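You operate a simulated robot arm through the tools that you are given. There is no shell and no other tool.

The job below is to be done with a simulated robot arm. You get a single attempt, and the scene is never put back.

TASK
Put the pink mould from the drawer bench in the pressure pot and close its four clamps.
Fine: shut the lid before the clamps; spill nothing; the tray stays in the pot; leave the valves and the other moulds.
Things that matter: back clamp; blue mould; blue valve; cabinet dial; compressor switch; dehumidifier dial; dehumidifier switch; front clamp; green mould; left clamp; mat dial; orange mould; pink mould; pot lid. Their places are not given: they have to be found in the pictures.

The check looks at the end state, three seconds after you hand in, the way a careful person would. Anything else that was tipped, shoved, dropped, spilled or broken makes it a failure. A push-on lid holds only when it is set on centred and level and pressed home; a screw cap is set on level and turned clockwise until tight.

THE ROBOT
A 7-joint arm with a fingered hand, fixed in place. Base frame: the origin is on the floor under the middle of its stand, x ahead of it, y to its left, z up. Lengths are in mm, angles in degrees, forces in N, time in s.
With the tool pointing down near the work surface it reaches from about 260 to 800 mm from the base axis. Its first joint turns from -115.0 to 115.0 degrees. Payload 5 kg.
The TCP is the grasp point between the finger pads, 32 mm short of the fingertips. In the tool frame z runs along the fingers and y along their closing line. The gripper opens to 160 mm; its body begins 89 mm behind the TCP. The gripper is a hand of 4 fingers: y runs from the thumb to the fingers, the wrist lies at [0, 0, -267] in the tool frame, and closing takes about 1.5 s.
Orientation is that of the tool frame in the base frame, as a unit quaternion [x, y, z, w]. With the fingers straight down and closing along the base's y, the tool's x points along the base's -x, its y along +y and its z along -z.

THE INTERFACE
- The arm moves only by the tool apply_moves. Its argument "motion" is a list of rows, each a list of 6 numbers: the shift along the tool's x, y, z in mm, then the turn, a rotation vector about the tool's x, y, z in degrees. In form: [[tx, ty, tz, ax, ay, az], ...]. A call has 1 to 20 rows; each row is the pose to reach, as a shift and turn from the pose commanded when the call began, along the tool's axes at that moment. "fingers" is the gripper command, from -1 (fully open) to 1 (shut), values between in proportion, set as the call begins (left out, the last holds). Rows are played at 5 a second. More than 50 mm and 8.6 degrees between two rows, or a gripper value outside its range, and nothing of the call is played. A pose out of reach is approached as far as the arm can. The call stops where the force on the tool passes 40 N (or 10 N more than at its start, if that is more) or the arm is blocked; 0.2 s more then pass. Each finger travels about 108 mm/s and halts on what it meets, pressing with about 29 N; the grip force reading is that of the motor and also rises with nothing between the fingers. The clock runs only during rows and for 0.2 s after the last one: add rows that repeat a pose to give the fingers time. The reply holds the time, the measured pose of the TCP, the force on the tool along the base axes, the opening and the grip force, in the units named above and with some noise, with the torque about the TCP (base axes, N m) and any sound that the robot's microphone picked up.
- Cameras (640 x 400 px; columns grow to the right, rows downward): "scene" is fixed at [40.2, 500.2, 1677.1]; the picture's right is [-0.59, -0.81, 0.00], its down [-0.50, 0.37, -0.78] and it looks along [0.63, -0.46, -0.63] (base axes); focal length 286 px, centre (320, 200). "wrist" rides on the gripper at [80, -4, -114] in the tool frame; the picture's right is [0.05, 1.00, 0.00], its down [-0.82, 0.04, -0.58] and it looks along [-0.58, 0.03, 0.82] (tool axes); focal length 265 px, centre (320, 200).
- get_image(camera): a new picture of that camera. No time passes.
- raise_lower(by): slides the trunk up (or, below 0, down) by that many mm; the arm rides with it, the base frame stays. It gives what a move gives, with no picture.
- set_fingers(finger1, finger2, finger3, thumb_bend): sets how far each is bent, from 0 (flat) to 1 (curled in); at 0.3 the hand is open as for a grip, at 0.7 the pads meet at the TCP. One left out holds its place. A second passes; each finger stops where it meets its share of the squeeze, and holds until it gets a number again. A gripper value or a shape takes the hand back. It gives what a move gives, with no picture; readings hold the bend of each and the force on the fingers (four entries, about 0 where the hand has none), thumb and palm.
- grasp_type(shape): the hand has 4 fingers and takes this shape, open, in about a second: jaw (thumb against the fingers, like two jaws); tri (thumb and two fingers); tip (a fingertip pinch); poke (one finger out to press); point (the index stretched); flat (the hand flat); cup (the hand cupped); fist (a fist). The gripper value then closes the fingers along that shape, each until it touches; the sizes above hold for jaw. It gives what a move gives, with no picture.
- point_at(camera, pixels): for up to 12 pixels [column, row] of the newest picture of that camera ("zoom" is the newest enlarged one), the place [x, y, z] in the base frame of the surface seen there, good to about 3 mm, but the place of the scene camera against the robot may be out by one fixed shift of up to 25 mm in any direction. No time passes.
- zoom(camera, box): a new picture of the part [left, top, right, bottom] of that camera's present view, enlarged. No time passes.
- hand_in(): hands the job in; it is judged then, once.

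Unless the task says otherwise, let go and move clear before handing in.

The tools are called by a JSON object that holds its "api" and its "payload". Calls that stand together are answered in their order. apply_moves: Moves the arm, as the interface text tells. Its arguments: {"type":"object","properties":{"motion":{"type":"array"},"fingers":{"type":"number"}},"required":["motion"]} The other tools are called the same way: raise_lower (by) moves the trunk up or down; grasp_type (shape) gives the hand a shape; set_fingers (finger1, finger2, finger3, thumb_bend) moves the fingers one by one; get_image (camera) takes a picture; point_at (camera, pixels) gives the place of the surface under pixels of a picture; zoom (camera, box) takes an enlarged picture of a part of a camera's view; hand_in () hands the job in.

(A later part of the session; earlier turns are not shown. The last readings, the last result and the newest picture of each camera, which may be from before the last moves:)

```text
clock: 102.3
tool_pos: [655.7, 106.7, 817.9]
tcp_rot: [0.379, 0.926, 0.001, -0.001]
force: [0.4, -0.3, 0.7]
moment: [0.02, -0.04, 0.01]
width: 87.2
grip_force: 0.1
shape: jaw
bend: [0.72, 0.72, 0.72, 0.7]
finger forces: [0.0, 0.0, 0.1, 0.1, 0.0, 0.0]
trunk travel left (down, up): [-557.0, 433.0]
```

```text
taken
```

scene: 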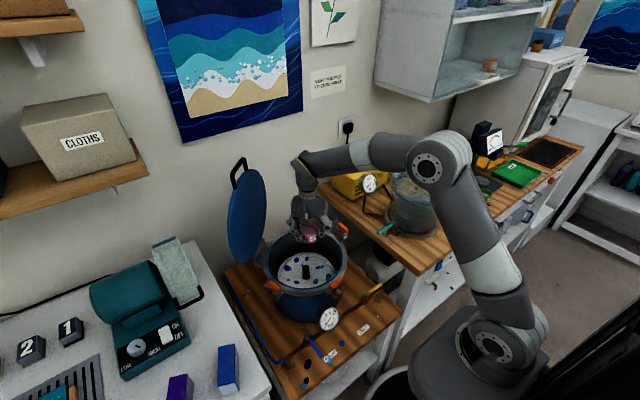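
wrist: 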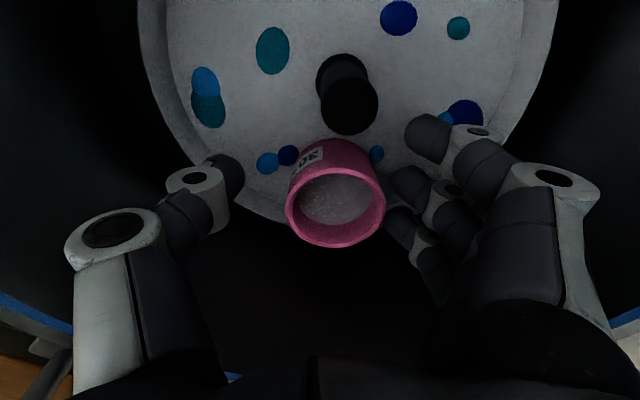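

No forces remain and the mould stands upright on the tray. I'll rise straight out of the pot with the trunk.

{"api": "raise_lower", "payload": {"by": 60}}

{"api": "get_image", "payload": {"camera": "wrist"}}

{"api": "raise_lower", "payload": {"by": 170}}

{"api": "get_image", "payload": {"camera": "wrist"}}

{"api": "get_image", "payload": {"camera": "scene"}}

```text
clock: 103.3
tool_pos: [654.9, 107.8, 877.9]
tcp_rot: [0.378, 0.926, 0.0, 0.0]
force: [1.7, 0.6, -0.8]
moment: [-0.04, -0.01, -0.03]
width: 86.9
grip_force: 0.0
shape: jaw
bend: [0.72, 0.72, 0.72, 0.7]
finger forces: [0.0, 0.0, 0.0, 0.1, 0.0, 0.0]
trunk travel left (down, up): [-617.0, 373.0]
```

```text
taken
```

wrist: 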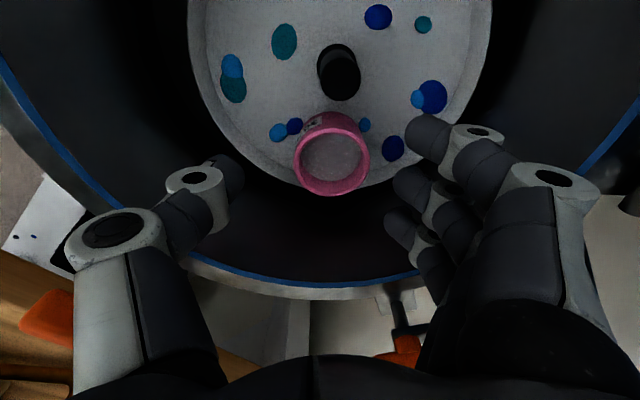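

```text
clock: 105.2
tool_pos: [654.3, 108.2, 1047.8]
tcp_rot: [0.378, 0.926, 0.001, -0.001]
force: [-0.2, -0.1, 0.5]
moment: [0.0, 0.02, -0.02]
width: 87.1
grip_force: 0.0
shape: jaw
bend: [0.72, 0.72, 0.72, 0.7]
finger forces: [0.0, 0.0, 0.0, 0.0, 0.1, 0.0]
trunk travel left (down, up): [-787.0, 203.0]
```

```text
taken
```

wrist: 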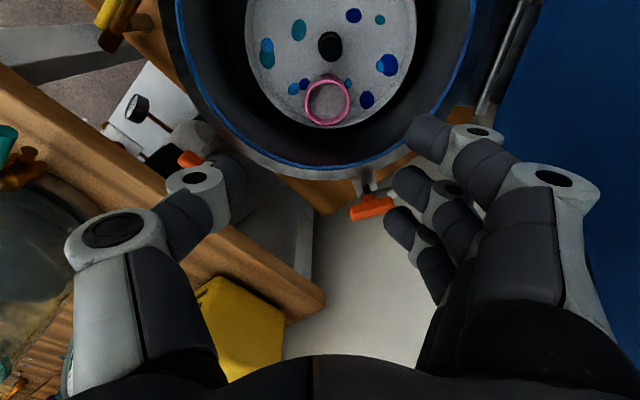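

```text
taken
```

scene: 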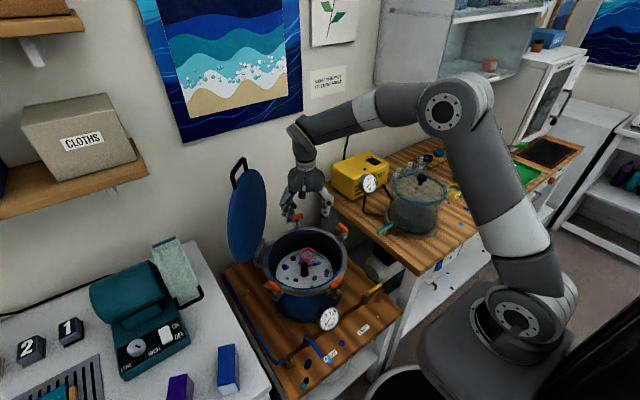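

The hand is out of the pot and the pink mould sits on the tray near its edge at (327,102). I'll zoom in to check it is level and not on the lip.

{"api": "zoom", "payload": {"camera": "wrist", "box": [240, 20, 420, 140]}}

{"api": "point_at", "payload": {"camera": "wrist", "pixels": [[308, 102], [347, 102], [327, 82], [327, 122], [330, 45], [270, 70], [390, 65], [327, 105], [300, 115], [355, 120]]}}

{"api": "zoom", "payload": {"camera": "scene", "box": [260, 220, 360, 310]}}

```text
3.33 times, centred on (330, 80) of wrist
```

zoom: 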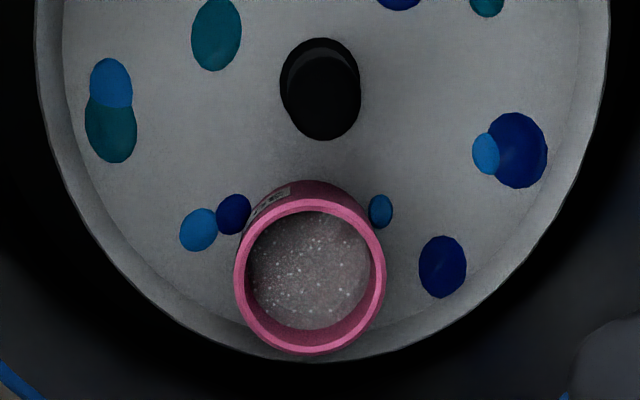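

```text
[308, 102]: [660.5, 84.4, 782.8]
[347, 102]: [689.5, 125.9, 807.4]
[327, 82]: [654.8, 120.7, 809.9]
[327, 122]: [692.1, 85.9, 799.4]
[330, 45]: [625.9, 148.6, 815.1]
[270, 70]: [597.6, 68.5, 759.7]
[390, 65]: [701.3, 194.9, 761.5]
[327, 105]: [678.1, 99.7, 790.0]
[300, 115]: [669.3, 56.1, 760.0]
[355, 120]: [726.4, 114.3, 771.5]
```

```text
4.44 times, centred on (310, 265) of scene
```

zoom: 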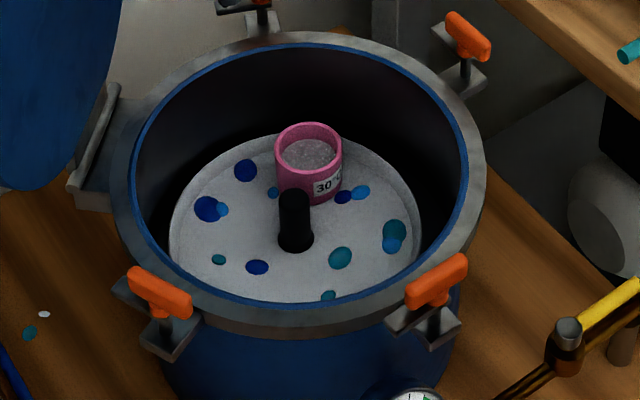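

The mould stands level on the flat part of the tray (rim z≈808–810, centre near (672,105)), well inside the pot wall. Next I'll close the lid: first rise to z≈1340, above the lid's bar.

{"api": "apply_moves", "payload": {"motion": [[0, 0, -20, 0, 0, 0], [0, 0, -60, 0, 0, 0], [0, 0, -100, 0, 0, 0], [0, 0, -140, 0, 0, 0], [0, 0, -180, 0, 0, 0], [0, 0, -220, 0, 0, 0], [0, 0, -260, 0, 0, 0], [0, 0, -300, 0, 0, 0], [0, 0, -300, 0, 0, 0]], "fingers": -0.4}}

{"api": "get_image", "payload": {"camera": "wrist"}}

{"api": "get_image", "payload": {"camera": "scene"}}

```text
clock: 107.2
tool_pos: [655.7, 107.8, 1349.4]
tcp_rot: [0.378, 0.926, 0.0, -0.001]
force: [0.2, 0.3, 0.0]
moment: [-0.03, -0.02, 0.02]
width: 111.8
grip_force: 0.1
shape: jaw
bend: [0.67, 0.67, 0.67, 0.63]
finger forces: [0.0, 0.1, 0.0, 0.0, 0.0, 0.1]
trunk travel left (down, up): [-787.0, 203.0]
```

```text
taken
```

wrist: 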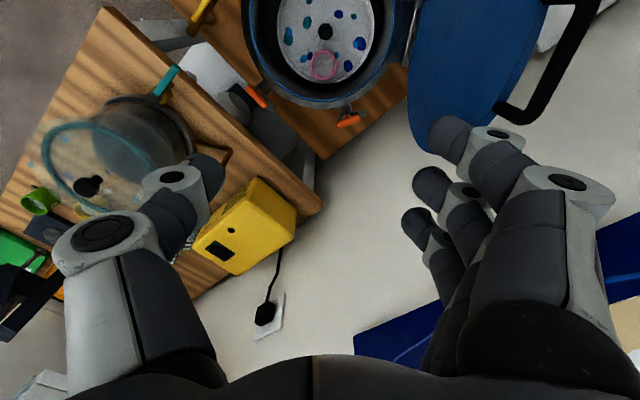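

```text
taken
```

scene: 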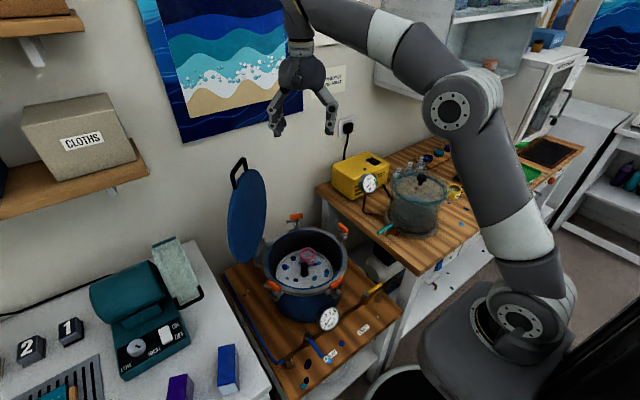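

From z 1349 the handle loop is visible at the upper right, around (550,75). I'll measure the bar and lid face now, and check whether the lid has drifted.

{"api": "point_at", "payload": {"camera": "wrist", "pixels": [[548, 90], [560, 60], [570, 30], [535, 112], [515, 113], [500, 105], [470, 60], [440, 100], [500, 30], [325, 30], [323, 66]]}}

{"api": "zoom", "payload": {"camera": "wrist", "box": [400, 0, 640, 150]}}

```text
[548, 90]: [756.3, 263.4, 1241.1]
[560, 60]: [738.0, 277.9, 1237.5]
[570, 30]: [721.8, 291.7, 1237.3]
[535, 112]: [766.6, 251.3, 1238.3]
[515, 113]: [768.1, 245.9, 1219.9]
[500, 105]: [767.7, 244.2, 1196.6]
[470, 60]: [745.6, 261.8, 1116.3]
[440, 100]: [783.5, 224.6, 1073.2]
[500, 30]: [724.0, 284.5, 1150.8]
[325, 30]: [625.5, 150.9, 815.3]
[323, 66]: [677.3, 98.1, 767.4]
```

```text
2.67 times, centred on (520, 75) of wrist
```

zoom: 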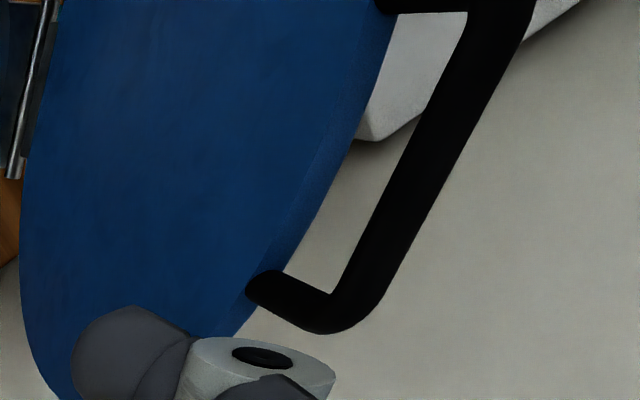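

The lid hasn't moved: the bar is at u≈718 with its top at z≈1238, centred laterally at -328. I'll bring the hand above the bar with a 20° pitch, 100 mm back along the approach.

{"api": "apply_moves", "payload": {"motion": [[12, 28, 2, -4, 0, 0], [24, 56, 4, -8, 0, 0], [36, 84, 6, -12, 0, 0], [48, 112, 8, -16, 0, 0], [59.3, 139.5, 10, -20, 0, 0], [59.3, 139.5, 10, -20, 0, 0]]}}

{"api": "get_image", "payload": {"camera": "wrist"}}

{"api": "zoom", "payload": {"camera": "scene", "box": [200, 60, 360, 260]}}

```text
clock: 108.6
tool_pos: [712.7, 249.0, 1337.8]
tcp_rot: [0.373, 0.911, 0.162, 0.065]
force: [0.3, -1.1, 0.4]
moment: [0.03, -0.03, 0.01]
width: 111.7
grip_force: 0.1
shape: jaw
bend: [0.67, 0.67, 0.67, 0.63]
finger forces: [0.0, 0.1, 0.1, 0.1, 0.1, 0.0]
trunk travel left (down, up): [-787.0, 203.0]
```

```text
taken
```

wrist: 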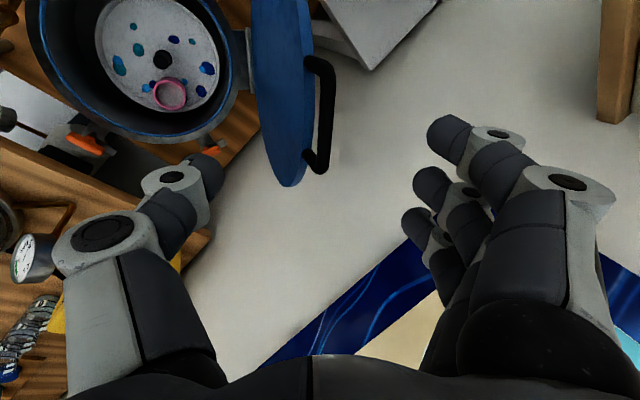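

```text
2.00 times, centred on (280, 160) of scene
```

zoom: 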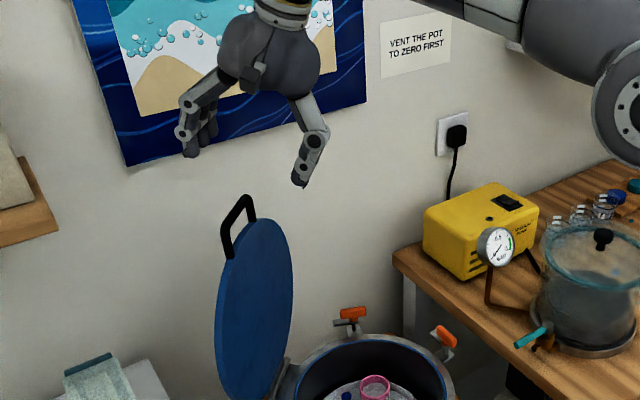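

The bar at (325,110) lies right between the thumb and fingers, and in tool coordinates it is straight ahead at about 113 mm. I'll advance 98 mm along the tool axis.

{"api": "apply_moves", "payload": {"motion": [[0, -1, 25, 0, 0, 0], [0, -1, 50, 0, 0, 0], [0, -1, 75, 0, 0, 0], [0, -1, 90, 0, 0, 0], [0, -1, 98, 0, 0, 0], [0, -1, 98, 0, 0, 0]]}}

{"api": "get_image", "payload": {"camera": "wrist"}}

{"api": "zoom", "payload": {"camera": "scene", "box": [200, 60, 360, 260]}}

```text
clock: 110.0
tool_pos: [732.7, 271.0, 1244.9]
tcp_rot: [0.372, 0.912, 0.162, 0.065]
force: [-0.3, -0.5, 0.1]
moment: [-0.01, -0.02, 0.0]
width: 111.7
grip_force: 0.1
shape: jaw
bend: [0.67, 0.67, 0.67, 0.63]
finger forces: [0.0, 0.1, 0.1, 0.0, 0.0, 0.0]
trunk travel left (down, up): [-787.0, 203.0]
```

```text
taken
```

wrist: 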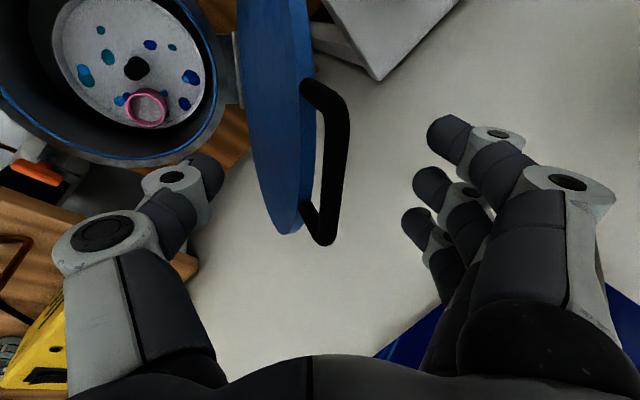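

```text
2.00 times, centred on (280, 160) of scene
```

zoom: 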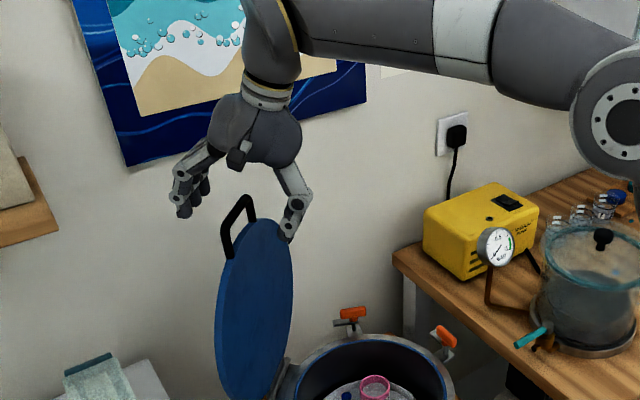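

The bar is inside the grasp with the thumb on the pot side and the fingers on the hinge side. I'll close on it.

{"api": "apply_moves", "payload": {"motion": [[0, 0, 0, 0, 0, 0], [0, 0, 0, 0, 0, 0], [0, 0, 0, 0, 0, 0], [0, 0, 0, 0, 0, 0], [0, 0, 0, 0, 0, 0], [0, 0, 0, 0, 0, 0]], "fingers": 0.9}}

{"api": "get_image", "payload": {"camera": "wrist"}}

{"api": "zoom", "payload": {"camera": "scene", "box": [200, 60, 360, 260]}}

```text
clock: 111.4
tool_pos: [732.4, 270.6, 1245.5]
tcp_rot: [0.373, 0.911, 0.162, 0.065]
force: [0.5, 1.0, 0.8]
moment: [0.06, -0.03, -0.05]
width: 9.1
grip_force: 0.1
shape: jaw
bend: [0.71, 0.71, 0.71, 0.7]
finger forces: [0.7, 0.6, 0.4, 0.0, 0.4, 0.0]
trunk travel left (down, up): [-787.0, 203.0]
```

```text
taken
```

wrist: 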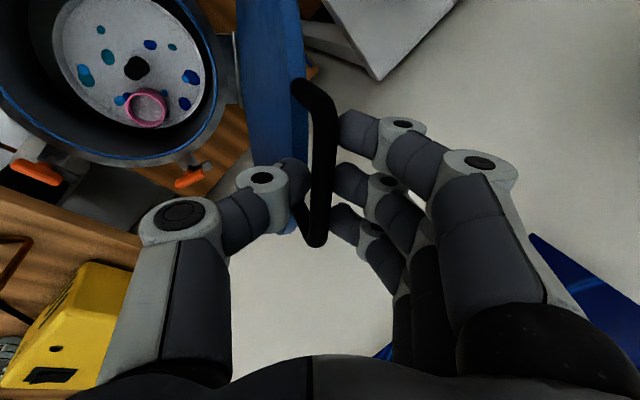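

```text
2.00 times, centred on (280, 160) of scene
```

zoom: 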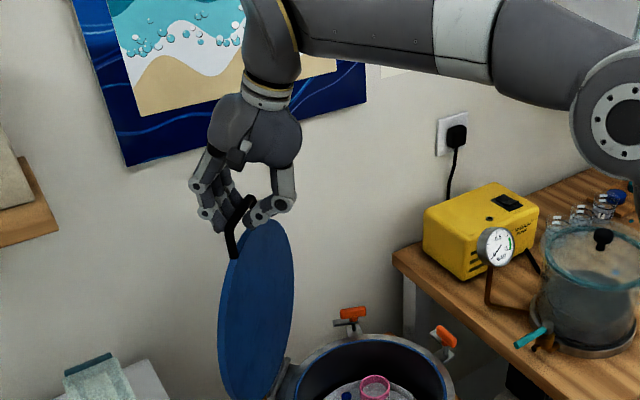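

The bar is lightly pinched (width 9 mm, forces under 1 N). I'll squeeze a bit more for security and begin pulling the lid over slowly along its arc.

{"api": "apply_moves", "payload": {"motion": [[0, 0, 0, 0, 0, 0], [0, 0, 0, 0, 0, 0], [0, 0, 0, 0, 0, 0], [0, 0, 0, 0, 0, 0]], "fingers": 1.0}}

```text
clock: 112.4
tool_pos: [732.1, 271.1, 1244.9]
tcp_rot: [0.374, 0.911, 0.161, 0.064]
force: [-0.3, 0.5, -5.1]
moment: [-0.01, -0.01, 0.01]
width: 6.3
grip_force: 28.3
shape: jaw
bend: [0.71, 0.71, 0.71, 0.71]
finger forces: [8.0, 8.1, 8.0, 0.0, 26.8, 0.1]
trunk travel left (down, up): [-787.0, 203.0]
```

The pinch is firm: 8 N per finger and 27 N on the thumb. Fitting the measured open and closed bar positions gives the hinge at u≈708, z≈876 with a 355 mm radius. I'll pull the lid back along that arc, first to about 82°.

{"api": "apply_moves", "payload": {"motion": [[0, -11.3, -4.1, -0.2, 0, 0], [0, -22.4, -7.8, -0.4, 0, 0], [0, -30, -10, -0.6, 0, 0], [0, -37.3, -12.1, -0.8, 0, 0], [0, -45, -14, -1, 0, 0], [0, -52.4, -15.9, -1.1, 0, 0], [0, -52.4, -15.9, -1.1, 0, 0]]}}

{"api": "get_image", "payload": {"camera": "wrist"}}

```text
clock: 114.0
tool_pos: [694.0, 233.1, 1242.2]
tcp_rot: [0.373, 0.91, 0.169, 0.067]
force: [-1.5, 1.2, -4.2]
moment: [0.08, -0.03, 0.0]
width: 5.8
grip_force: 29.2
shape: jaw
bend: [0.71, 0.71, 0.71, 0.7]
finger forces: [7.6, 7.7, 7.7, 0.1, 28.6, 0.0]
trunk travel left (down, up): [-787.0, 203.0]
```

```text
taken
```

wrist: 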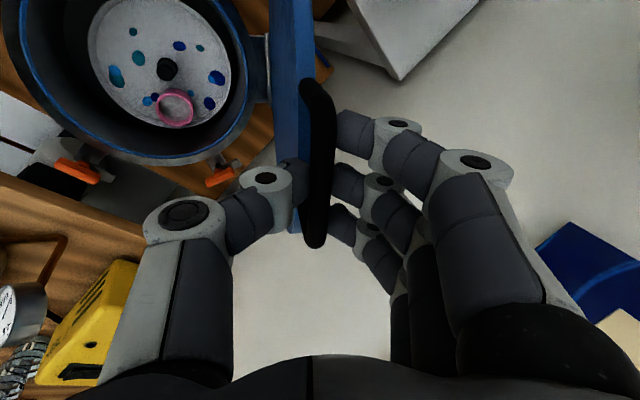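

The lid is coming over smoothly at about 82°, with negligible force. I'll continue down to about 65°.

{"api": "apply_moves", "payload": {"motion": [[0, -15.4, -3.2, -0.7, 0, 0], [0, -30.7, -5.9, -1.4, 0, 0], [0, -46.4, -7.8, -2.2, 0, 0], [0, -62.1, -9.1, -3.2, 0, 0], [0, -77.8, -9.7, -4.3, 0, 0], [0, -93.7, -9.6, -5.5, 0, 0], [0, -109.4, -8.7, -6.7, 0, 0], [0, -109.4, -8.7, -6.7, 0, 0]]}}

{"api": "get_image", "payload": {"camera": "wrist"}}

{"api": "get_image", "payload": {"camera": "scene"}}

```text
clock: 115.8
tool_pos: [619.8, 157.2, 1208.4]
tcp_rot: [0.369, 0.898, 0.222, 0.089]
force: [-5.3, 6.1, -8.1]
moment: [0.16, 0.03, 0.02]
width: 5.3
grip_force: 28.5
shape: jaw
bend: [0.71, 0.71, 0.71, 0.7]
finger forces: [6.9, 7.3, 7.4, 0.0, 30.1, 0.0]
trunk travel left (down, up): [-787.0, 203.0]
```

```text
taken
```

wrist: 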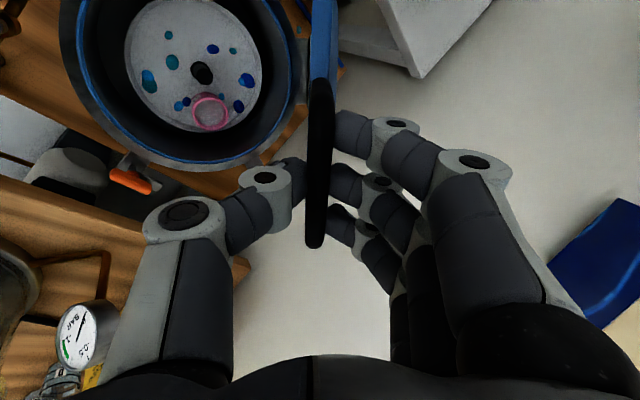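

```text
taken
```

scene: 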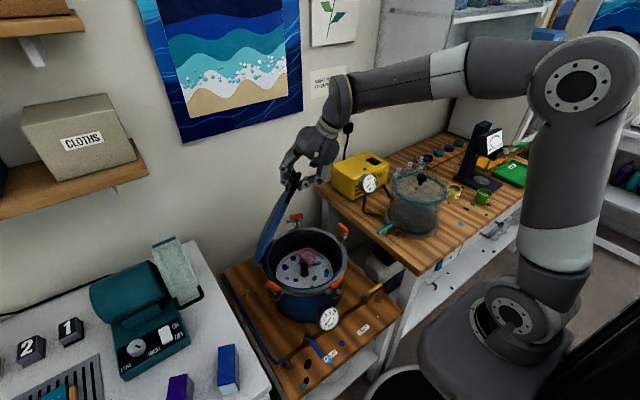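

The lid is at about 65° and everything tracks the arc, with about 10 N of force at most. I'll continue to about 47°.

{"api": "apply_moves", "payload": {"motion": [[0, -16.5, -0.3, -1.5, 0, 0], [0, -32.3, 0.2, -2.8, 0, 0], [0, -48.1, 1.2, -4, 0, 0], [0, -63.8, 3, -5.3, 0, 0], [0, -79.4, 5.5, -6.5, 0, 0], [0, -94.8, 8.6, -7.8, 0, 0], [0, -110.2, 12.4, -9, 0, 0], [0, -110.2, 12.4, -9, 0, 0]]}}

{"api": "get_image", "payload": {"camera": "wrist"}}

```text
clock: 117.6
tool_pos: [554.8, 93.6, 1147.8]
tcp_rot: [0.36, 0.878, 0.291, 0.118]
force: [-1.9, 11.8, -12.1]
moment: [0.19, 0.0, 0.1]
width: 4.6
grip_force: 29.0
shape: jaw
bend: [0.71, 0.71, 0.71, 0.7]
finger forces: [6.6, 6.9, 7.0, 0.1, 30.3, 0.1]
trunk travel left (down, up): [-787.0, 203.0]
```

```text
taken
```

wrist: 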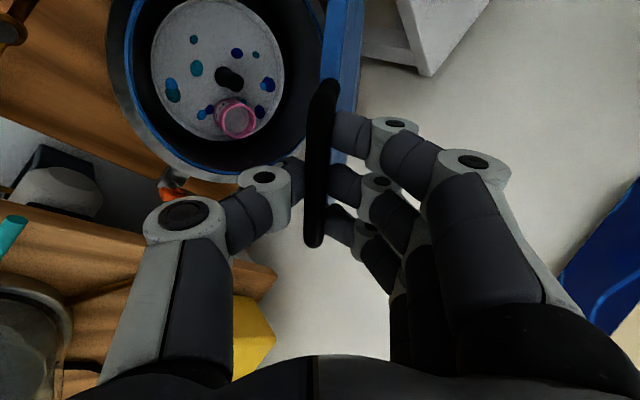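

The lid is at about 47°, still pinched. I'll continue to about 32°, pressing in slightly so the bar stays well inside the fingers.

{"api": "apply_moves", "payload": {"motion": [[0, -17, 2.3, -1.2, 0, 0], [0, -32.4, 5.2, -2.4, 0, 0], [0, -47.8, 8.8, -3.7, 0, 0], [0, -63.1, 13.1, -4.9, 0, 0], [0, -78.1, 17.9, -6.2, 0, 0], [0, -93, 23.5, -7.4, 0, 0], [0, -93, 23.5, -7.4, 0, 0]]}}

{"api": "get_image", "payload": {"camera": "wrist"}}

{"api": "get_image", "payload": {"camera": "scene"}}

```text
clock: 119.2
tool_pos: [514.0, 52.8, 1073.7]
tcp_rot: [0.35, 0.858, 0.348, 0.14]
force: [-9.3, 17.6, -8.5]
moment: [0.27, 0.18, 0.12]
width: 4.6
grip_force: 29.0
shape: jaw
bend: [0.72, 0.71, 0.71, 0.7]
finger forces: [6.2, 6.3, 6.6, 0.1, 26.3, 0.0]
trunk travel left (down, up): [-787.0, 203.0]
```

```text
taken
```

wrist: 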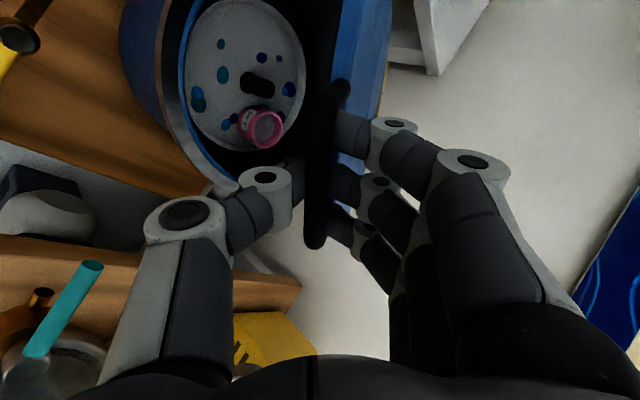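

```text
taken
```

scene: 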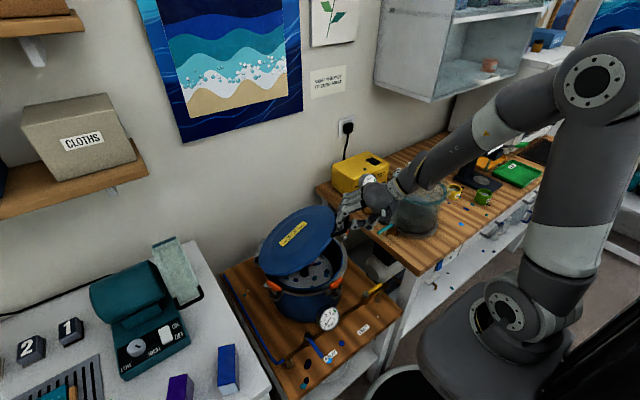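

The lid is at about 32° and there's some sideways force (about 19 N), so I'll shift 4 mm sideways while continuing down to about 20°.

{"api": "apply_moves", "payload": {"motion": [[2, -13.3, 3.5, -1, 0, 0], [4, -28.3, 8, -2.2, 0, 0], [4, -43, 13.1, -3.4, 0, 0], [4, -57.6, 19, -4.6, 0, 0], [4, -71.9, 25.3, -5.8, 0, 0], [4, -71.9, 25.3, -5.8, 0, 0]]}}

{"api": "get_image", "payload": {"camera": "wrist"}}

{"api": "zoom", "payload": {"camera": "scene", "box": [240, 160, 440, 320]}}

```text
clock: 120.6
tool_pos: [490.1, 27.0, 1002.8]
tcp_rot: [0.345, 0.838, 0.392, 0.158]
force: [11.8, -2.6, -7.4]
moment: [0.29, -0.13, -0.34]
width: 4.7
grip_force: 28.9
shape: jaw
bend: [0.72, 0.71, 0.71, 0.7]
finger forces: [21.6, 6.1, 6.4, 0.0, 29.5, 0.0]
trunk travel left (down, up): [-787.0, 203.0]
```

```text
taken
```

wrist: 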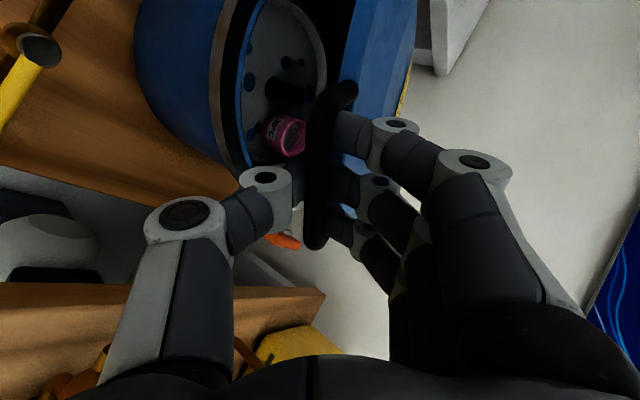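

```text
2.50 times, centred on (340, 240) of scene
```

zoom: 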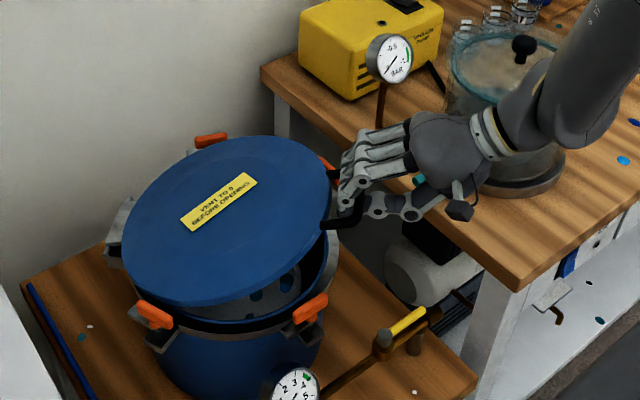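

The lid is at about 20° and the mould inside is still upright at (285,135). I'll undo part of the sideways shift and lower to about 7°.

{"api": "apply_moves", "payload": {"motion": [[-1, -13.1, 5.8, -1.2, 0, 0], [-1.5, -27.5, 12.1, -2.3, 0, 0], [-1.5, -41.5, 19, -3.4, 0, 0], [-1.5, -55.3, 26.5, -4.5, 0, 0], [-1.5, -68.7, 34.5, -5.6, 0, 0], [-1.5, -68.7, 34.5, -5.6, 0, 0]]}}

{"api": "get_image", "payload": {"camera": "wrist"}}

{"api": "zoom", "payload": {"camera": "scene", "box": [240, 160, 440, 320]}}

```text
clock: 120.9
tool_pos: [489.3, 29.2, 997.1]
tcp_rot: [0.338, 0.842, 0.388, 0.163]
force: [-0.7, -14.5, -3.2]
moment: [0.2, 0.14, -0.44]
width: 5.3
grip_force: 29.5
shape: jaw
bend: [0.72, 0.72, 0.72, 0.71]
finger forces: [26.4, 4.5, 4.6, 0.1, 26.7, 0.1]
out of reach, approached as far as the arm can: row 1
trunk travel left (down, up): [-787.0, 203.0]
stopped in row 1: the force on the tool passed its limit at 56 N (the readings are from after the stop); the commanded pose is now the measured one
```

```text
taken
```

wrist: 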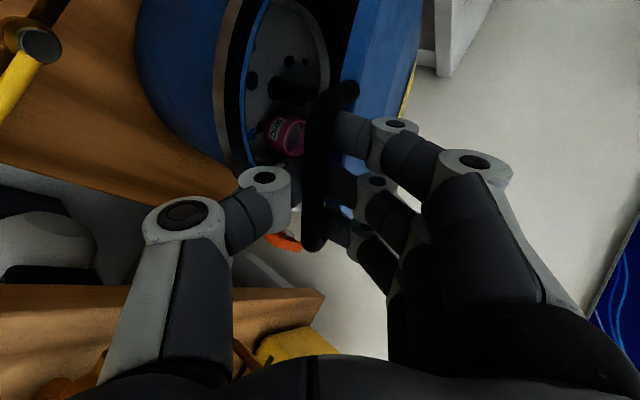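

```text
2.50 times, centred on (340, 240) of scene
```

zoom: 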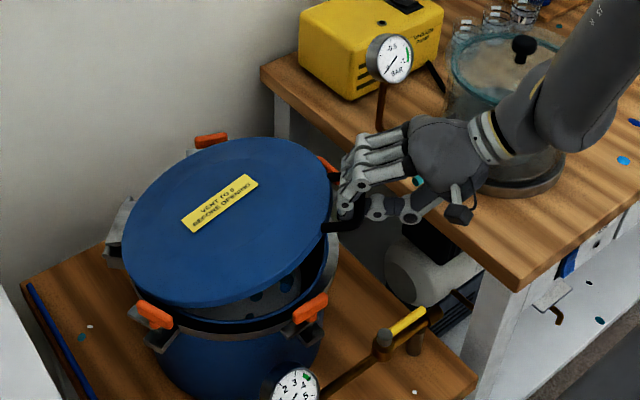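

The arm hit a joint limit in this low, folded posture and the call stopped on force. Finger 1 is also pressing hard (26 N) on the handle's leg. I'll open finger 1 only, keeping the bar between the thumb and the other two fingers.

{"api": "set_fingers", "payload": {"finger1": 0.5}}

{"api": "get_image", "payload": {"camera": "wrist"}}

```text
clock: 121.9
tool_pos: [491.6, 31.1, 996.2]
tcp_rot: [0.337, 0.842, 0.39, 0.16]
force: [7.3, 3.0, -8.2]
moment: [-0.15, -0.02, 0.19]
width: 49.1
grip_force: 14.7
shape: fingers
bend: [0.5, 0.71, 0.71, 0.73]
finger forces: [0.1, 7.2, 6.9, 0.1, 15.7, 0.0]
trunk travel left (down, up): [-787.0, 203.0]
```

```text
taken
```

wrist: 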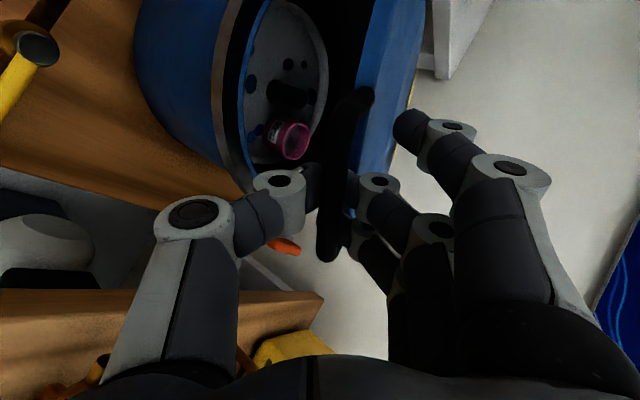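

With finger 1 off, the load is balanced: fingers 2 and 3 at 7 N, thumb at 16 N. I'll lower the lid using the trunk in small steps, since the arc is almost vertical here.

{"api": "raise_lower", "payload": {"by": -18}}

{"api": "apply_moves", "payload": {"motion": [[0, -2, -2.4, 0, 0, 0], [0, -4, -4.8, 0, 0, 0], [0, -4, -4.8, 0, 0, 0]]}}

```text
clock: 122.6
tool_pos: [490.1, 29.3, 979.0]
tcp_rot: [0.336, 0.842, 0.39, 0.16]
force: [0.6, -0.2, -7.6]
moment: [-0.07, -0.01, 0.11]
width: 47.6
grip_force: 9.1
shape: fingers
bend: [0.5, 0.71, 0.72, 0.74]
finger forces: [0.0, 0.1, 3.3, 0.0, 15.1, 0.1]
trunk travel left (down, up): [-769.0, 221.0]
```

```text
clock: 123.4
tool_pos: [487.7, 26.0, 979.9]
tcp_rot: [0.336, 0.843, 0.389, 0.159]
force: [11.6, 14.2, -12.1]
moment: [0.03, 0.19, 0.34]
width: 47.3
grip_force: 13.1
shape: fingers
bend: [0.5, 0.71, 0.71, 0.75]
finger forces: [0.0, 0.0, 11.4, 0.0, 14.9, 0.1]
trunk travel left (down, up): [-769.0, 221.0]
```

That works. The lid is at about 16°, with some pull towards the hinge that the next lowering will relieve. I'll continue.

{"api": "raise_lower", "payload": {"by": -22}}

{"api": "raise_lower", "payload": {"by": -15}}

{"api": "get_image", "payload": {"camera": "wrist"}}

{"api": "zoom", "payload": {"camera": "scene", "box": [240, 160, 440, 320]}}

```text
clock: 124.1
tool_pos: [486.0, 24.4, 957.6]
tcp_rot: [0.337, 0.842, 0.389, 0.16]
force: [-2.7, 1.4, -5.9]
moment: [-0.04, 0.03, 0.15]
width: 47.1
grip_force: 9.0
shape: fingers
bend: [0.5, 0.71, 0.72, 0.75]
finger forces: [0.1, 0.0, 4.2, 0.1, 14.6, 0.2]
trunk travel left (down, up): [-747.0, 243.0]
```

```text
clock: 124.7
tool_pos: [486.9, 23.5, 942.2]
tcp_rot: [0.337, 0.842, 0.39, 0.16]
force: [-0.8, -1.5, -5.4]
moment: [-0.02, 0.01, 0.08]
width: 47.0
grip_force: 0.9
shape: fingers
bend: [0.5, 0.71, 0.73, 0.75]
finger forces: [0.1, 0.0, 1.9, 0.0, 0.1, 0.0]
trunk travel left (down, up): [-732.0, 258.0]
```

```text
taken
```

wrist: 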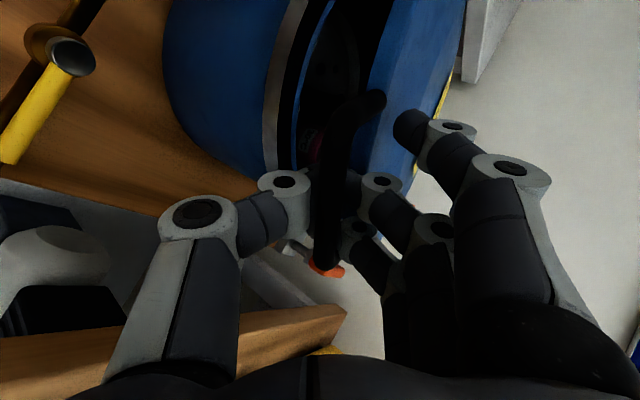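

```text
2.50 times, centred on (340, 240) of scene
```

zoom: 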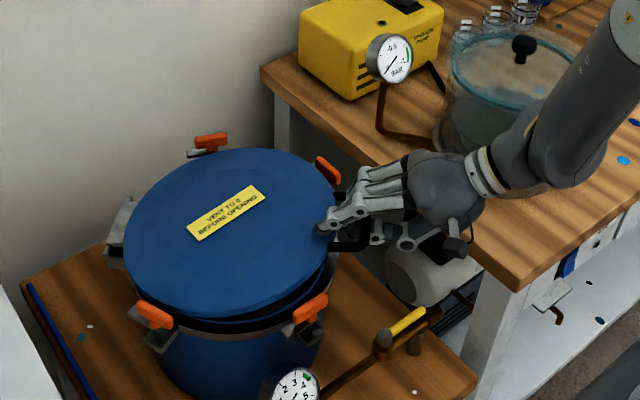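

The grip load has dropped, and the scene shows the lid nearly down with a thin gap at the front. I'll measure the bar and the lid edge.

{"api": "point_at", "payload": {"camera": "wrist", "pixels": [[340, 120], [330, 180], [325, 250], [372, 98], [400, 100], [285, 215], [400, 125], [440, 60]]}}

{"api": "zoom", "payload": {"camera": "wrist", "box": [230, 80, 470, 280]}}

```text
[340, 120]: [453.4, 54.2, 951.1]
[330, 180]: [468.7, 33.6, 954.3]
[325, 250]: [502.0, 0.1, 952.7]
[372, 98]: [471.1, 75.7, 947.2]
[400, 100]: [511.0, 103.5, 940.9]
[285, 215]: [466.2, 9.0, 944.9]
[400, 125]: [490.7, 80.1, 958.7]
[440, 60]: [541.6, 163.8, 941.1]
```

```text
2.00 times, centred on (350, 180) of wrist
```

zoom: 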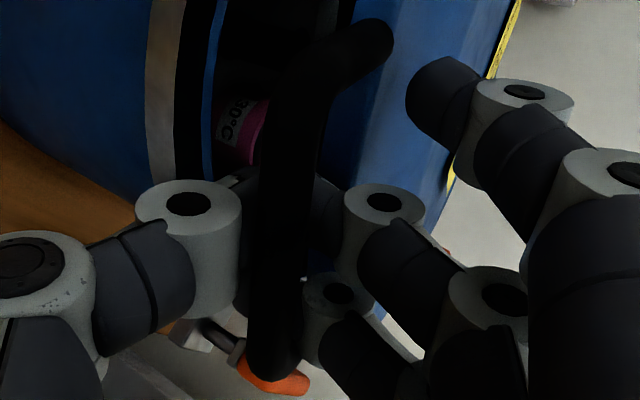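

The bar's top is at z≈953, so the lid is at about 11° and rests in the crook of the thumb with little load. I'll keep lowering with the trunk and check that it follows.

{"api": "raise_lower", "payload": {"by": -15}}

{"api": "get_image", "payload": {"camera": "wrist"}}

{"api": "point_at", "payload": {"camera": "wrist", "pixels": [[340, 130], [330, 180], [325, 240], [285, 215], [400, 125], [440, 60]]}}

```text
clock: 125.3
tool_pos: [485.7, 23.8, 927.8]
tcp_rot: [0.337, 0.842, 0.39, 0.16]
force: [-1.2, -2.2, -6.1]
moment: [0.03, 0.02, -0.04]
width: 47.0
grip_force: 0.5
shape: fingers
bend: [0.5, 0.71, 0.73, 0.75]
finger forces: [0.1, 0.0, 0.1, 0.0, 0.0, 0.0]
trunk travel left (down, up): [-717.0, 273.0]
```

```text
taken
```

wrist: 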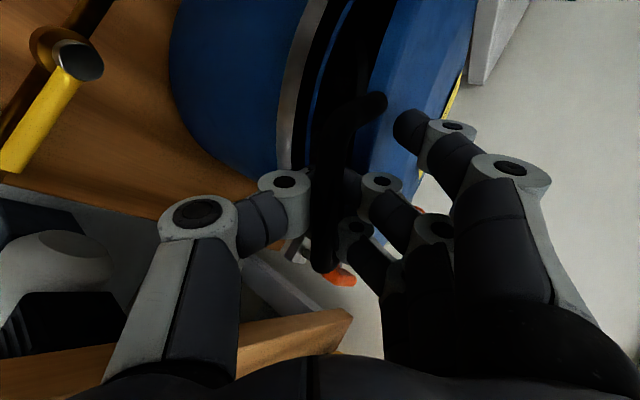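

```text
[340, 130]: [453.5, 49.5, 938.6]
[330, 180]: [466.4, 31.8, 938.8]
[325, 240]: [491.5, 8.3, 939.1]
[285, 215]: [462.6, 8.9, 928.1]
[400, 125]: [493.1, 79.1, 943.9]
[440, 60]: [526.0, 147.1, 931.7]
```

The bar followed down to z≈939. I'll continue lowering; the closed bar top is at about 891.

{"api": "raise_lower", "payload": {"by": -20}}

{"api": "raise_lower", "payload": {"by": -15}}

{"api": "get_image", "payload": {"camera": "wrist"}}

{"api": "point_at", "payload": {"camera": "wrist", "pixels": [[340, 130], [330, 180], [325, 240], [285, 215], [400, 125], [450, 60]]}}

{"api": "zoom", "payload": {"camera": "scene", "box": [240, 180, 440, 320]}}

```text
clock: 126.0
tool_pos: [486.0, 23.8, 907.8]
tcp_rot: [0.336, 0.842, 0.39, 0.16]
force: [-5.4, -5.7, -6.5]
moment: [-0.05, 0.03, 0.0]
width: 46.9
grip_force: 0.1
shape: fingers
bend: [0.5, 0.72, 0.73, 0.75]
finger forces: [0.1, 0.0, 0.0, 0.0, 0.0, 0.0]
trunk travel left (down, up): [-697.0, 293.0]
```

```text
clock: 126.6
tool_pos: [484.9, 24.1, 891.8]
tcp_rot: [0.337, 0.842, 0.39, 0.16]
force: [-9.3, -8.8, -5.8]
moment: [0.04, -0.04, 0.0]
width: 47.2
grip_force: 0.1
shape: fingers
bend: [0.5, 0.72, 0.73, 0.74]
finger forces: [0.0, 0.0, 0.0, 0.0, 0.0, 0.1]
trunk travel left (down, up): [-682.0, 308.0]
```

```text
taken
```

wrist: 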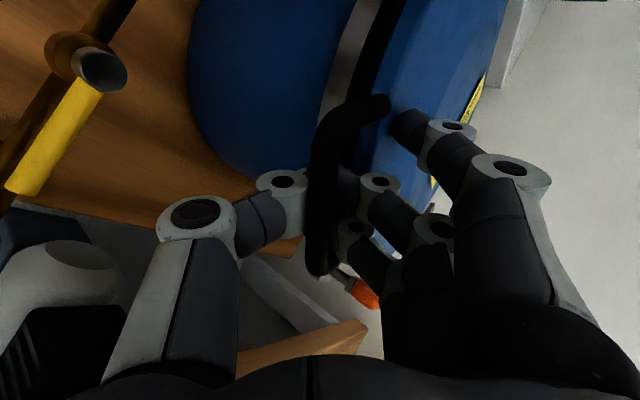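

```text
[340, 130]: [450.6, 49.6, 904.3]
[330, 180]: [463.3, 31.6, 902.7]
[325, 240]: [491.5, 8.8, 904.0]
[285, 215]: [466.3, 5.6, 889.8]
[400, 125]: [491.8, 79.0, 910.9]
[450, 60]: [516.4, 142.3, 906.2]
```

```text
2.86 times, centred on (340, 250) of scene
```

zoom: 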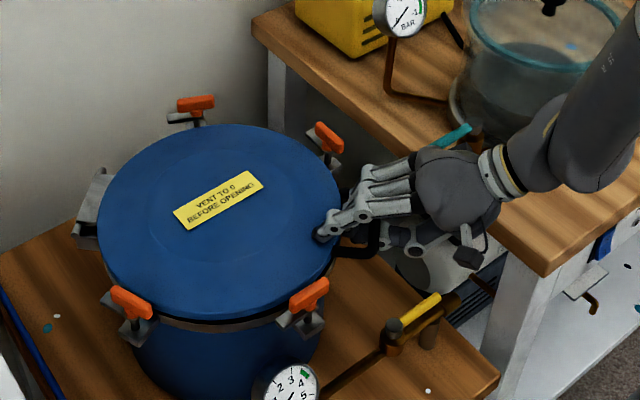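

There are about 12 mm to go (bar top at z≈903). I'll lower the rest until the lid seats.

{"api": "raise_lower", "payload": {"by": -10}}

{"api": "raise_lower", "payload": {"by": -6}}

{"api": "get_image", "payload": {"camera": "wrist"}}

{"api": "point_at", "payload": {"camera": "wrist", "pixels": [[340, 130], [330, 180], [325, 240], [285, 215], [400, 125], [450, 60]]}}

```text
clock: 127.2
tool_pos: [485.3, 23.9, 882.1]
tcp_rot: [0.336, 0.842, 0.39, 0.16]
force: [-10.4, -9.1, -6.4]
moment: [0.11, -0.08, 0.06]
width: 48.0
grip_force: 0.3
shape: fingers
bend: [0.5, 0.72, 0.73, 0.74]
finger forces: [0.5, 0.0, 0.0, 0.0, 0.0, 0.0]
trunk travel left (down, up): [-672.0, 318.0]
```

```text
clock: 127.8
tool_pos: [485.4, 22.2, 877.6]
tcp_rot: [0.336, 0.842, 0.391, 0.161]
force: [-12.7, -9.9, 2.3]
moment: [0.25, -0.14, 0.07]
width: 48.5
grip_force: 0.6
shape: fingers
bend: [0.5, 0.72, 0.73, 0.74]
finger forces: [2.0, 0.1, 0.0, 0.0, 0.1, 0.0]
trunk travel left (down, up): [-666.0, 324.0]
```

```text
taken
```

wrist: 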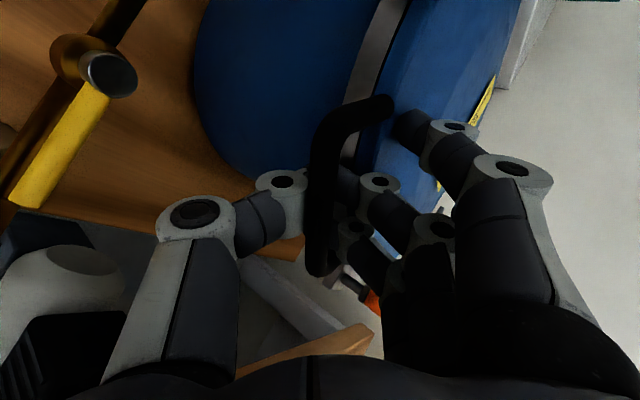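

```text
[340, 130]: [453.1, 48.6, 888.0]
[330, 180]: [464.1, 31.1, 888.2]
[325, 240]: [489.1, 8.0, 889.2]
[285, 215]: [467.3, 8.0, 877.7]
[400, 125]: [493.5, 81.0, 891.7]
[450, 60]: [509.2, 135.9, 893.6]
```

The bar reads z≈888 and the hand carries no weight, so the lid is down. I'll open the fingers and thumb, staying clear of the lid top and the bar.

{"api": "set_fingers", "payload": {"finger1": 0.3, "finger2": 0.3, "finger3": 0.3, "thumb_bend": 0.48}}

{"api": "get_image", "payload": {"camera": "wrist"}}

{"api": "zoom", "payload": {"camera": "scene", "box": [240, 180, 440, 320]}}

```text
clock: 128.8
tool_pos: [485.5, 24.1, 878.2]
tcp_rot: [0.337, 0.841, 0.391, 0.16]
force: [-15.6, -13.8, -2.0]
moment: [-0.03, 0.09, -0.28]
width: 134.2
grip_force: 10.3
shape: fingers
bend: [0.3, 0.72, 0.7, 0.48]
finger forces: [0.1, 10.7, 10.4, 0.0, 0.1, 0.1]
trunk travel left (down, up): [-666.0, 324.0]
```

```text
taken
```

wrist: 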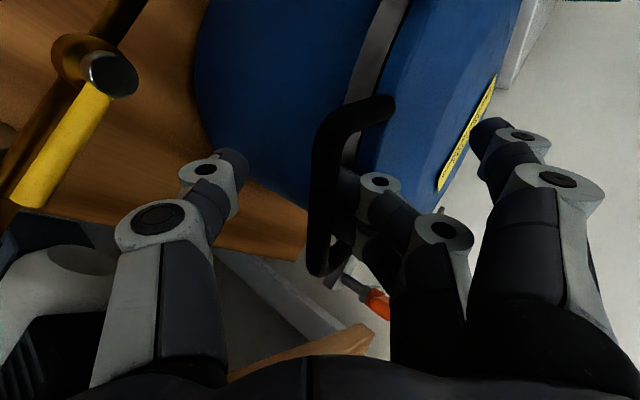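

```text
2.86 times, centred on (340, 250) of scene
```

zoom: 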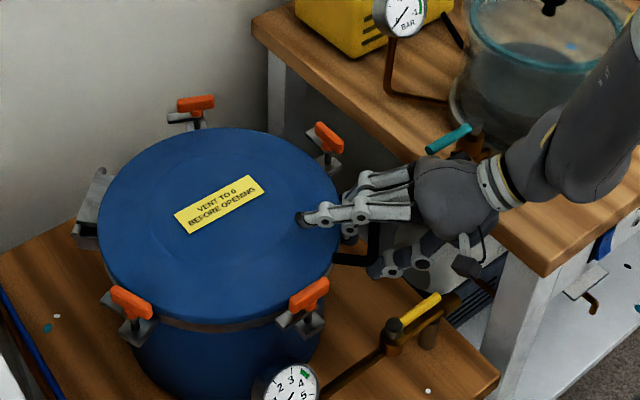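

Fingers 2 and 3 did not open: their tips are inside the handle loop and push on the lid rim at about 10 N each. I'll relax them back and lift the hand straight up so the tips come out of the loop.

{"api": "set_fingers", "payload": {"finger2": 0.73, "finger3": 0.73}}

{"api": "raise_lower", "payload": {"by": 10}}

{"api": "get_image", "payload": {"camera": "wrist"}}

{"api": "point_at", "payload": {"camera": "wrist", "pixels": [[330, 150], [325, 230], [380, 185], [350, 195], [345, 250], [205, 180], [440, 235], [400, 60]]}}

```text
clock: 129.8
tool_pos: [486.1, 23.0, 876.7]
tcp_rot: [0.336, 0.842, 0.39, 0.16]
force: [-0.2, -0.2, 0.2]
moment: [0.02, 0.02, 0.0]
width: 134.3
grip_force: 0.1
shape: fingers
bend: [0.3, 0.73, 0.73, 0.48]
finger forces: [0.1, 0.0, 0.0, 0.0, 0.0, 0.1]
trunk travel left (down, up): [-666.0, 324.0]
```

```text
clock: 130.3
tool_pos: [486.4, 24.3, 886.9]
tcp_rot: [0.337, 0.842, 0.391, 0.16]
force: [-0.4, 1.0, -0.1]
moment: [-0.03, -0.03, -0.01]
width: 134.2
grip_force: 0.2
shape: fingers
bend: [0.3, 0.73, 0.73, 0.48]
finger forces: [0.1, 0.1, 0.0, 0.0, 0.0, 0.0]
trunk travel left (down, up): [-676.0, 314.0]
```

```text
taken
```

wrist: 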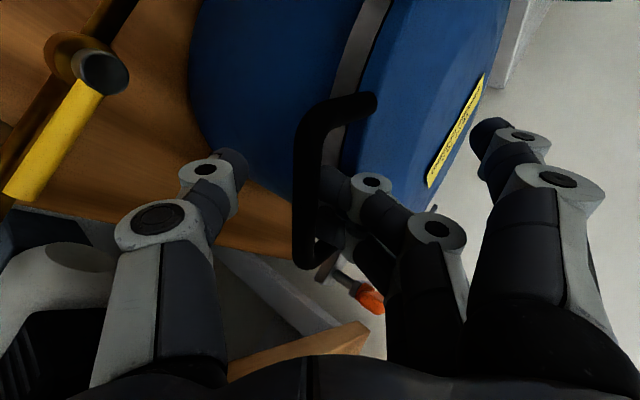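

```text
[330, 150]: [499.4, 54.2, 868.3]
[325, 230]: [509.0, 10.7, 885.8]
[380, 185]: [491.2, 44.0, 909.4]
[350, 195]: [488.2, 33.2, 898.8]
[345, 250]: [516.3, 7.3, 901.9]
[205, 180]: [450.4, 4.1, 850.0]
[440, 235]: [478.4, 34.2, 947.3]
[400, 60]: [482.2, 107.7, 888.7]
```

No force now and the lid stays down. I'll open the thumb wider to clear the bar from below, rise another 15 mm, and then open the two fingers.

{"api": "set_fingers", "payload": {"thumb_bend": 0.3}}

{"api": "raise_lower", "payload": {"by": 14}}

{"api": "get_image", "payload": {"camera": "wrist"}}

{"api": "zoom", "payload": {"camera": "scene", "box": [240, 180, 440, 320]}}

```text
clock: 131.3
tool_pos: [486.2, 23.4, 887.2]
tcp_rot: [0.337, 0.842, 0.389, 0.159]
force: [-0.2, 0.1, 1.0]
moment: [0.03, 0.02, 0.0]
width: 170.4
grip_force: 0.1
shape: fingers
bend: [0.3, 0.73, 0.73, 0.3]
finger forces: [0.0, 0.0, 0.2, 0.0, 0.0, 0.0]
trunk travel left (down, up): [-676.0, 314.0]
```

```text
clock: 131.9
tool_pos: [486.1, 24.3, 901.5]
tcp_rot: [0.337, 0.842, 0.391, 0.16]
force: [-0.5, 0.0, 0.1]
moment: [-0.03, -0.02, 0.0]
width: 169.9
grip_force: 0.0
shape: fingers
bend: [0.3, 0.73, 0.73, 0.3]
finger forces: [0.0, 0.1, 0.1, 0.1, 0.0, 0.1]
trunk travel left (down, up): [-690.0, 300.0]
```

```text
taken
```

wrist: 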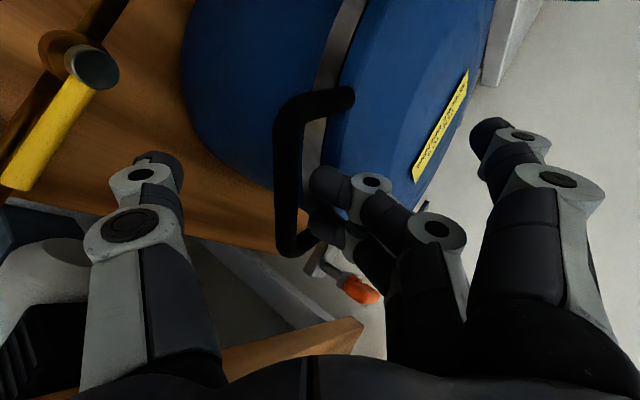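

```text
2.86 times, centred on (340, 250) of scene
```

zoom: 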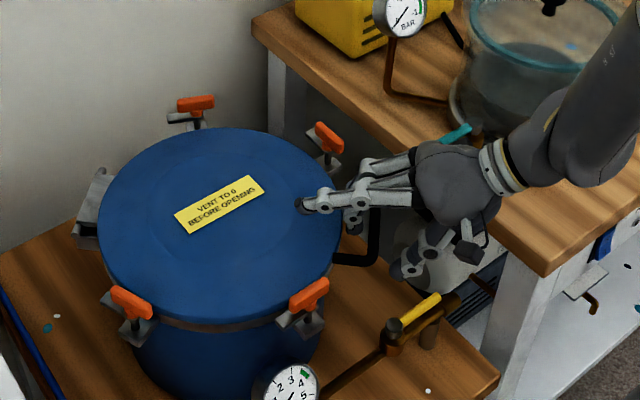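

The fingertips at (320,185) are now out of the loop, above the lid rim. I'll open fingers 2 and 3.

{"api": "set_fingers", "payload": {"finger2": 0.3, "finger3": 0.3}}

{"api": "get_image", "payload": {"camera": "wrist"}}

```text
clock: 132.9
tool_pos: [485.5, 23.9, 900.4]
tcp_rot: [0.337, 0.842, 0.39, 0.16]
force: [-0.7, 0.1, -0.2]
moment: [0.01, 0.04, 0.01]
width: 169.9
grip_force: 0.0
shape: fingers
bend: [0.3, 0.3, 0.3, 0.3]
finger forces: [0.1, 0.1, 0.0, 0.0, 0.0, 0.0]
trunk travel left (down, up): [-690.0, 300.0]
```

```text
taken
```

wrist: 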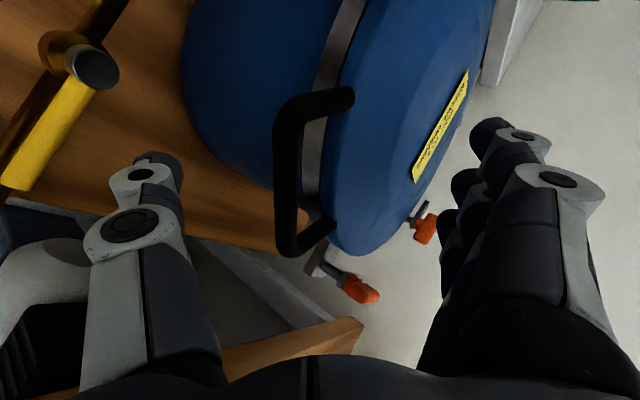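

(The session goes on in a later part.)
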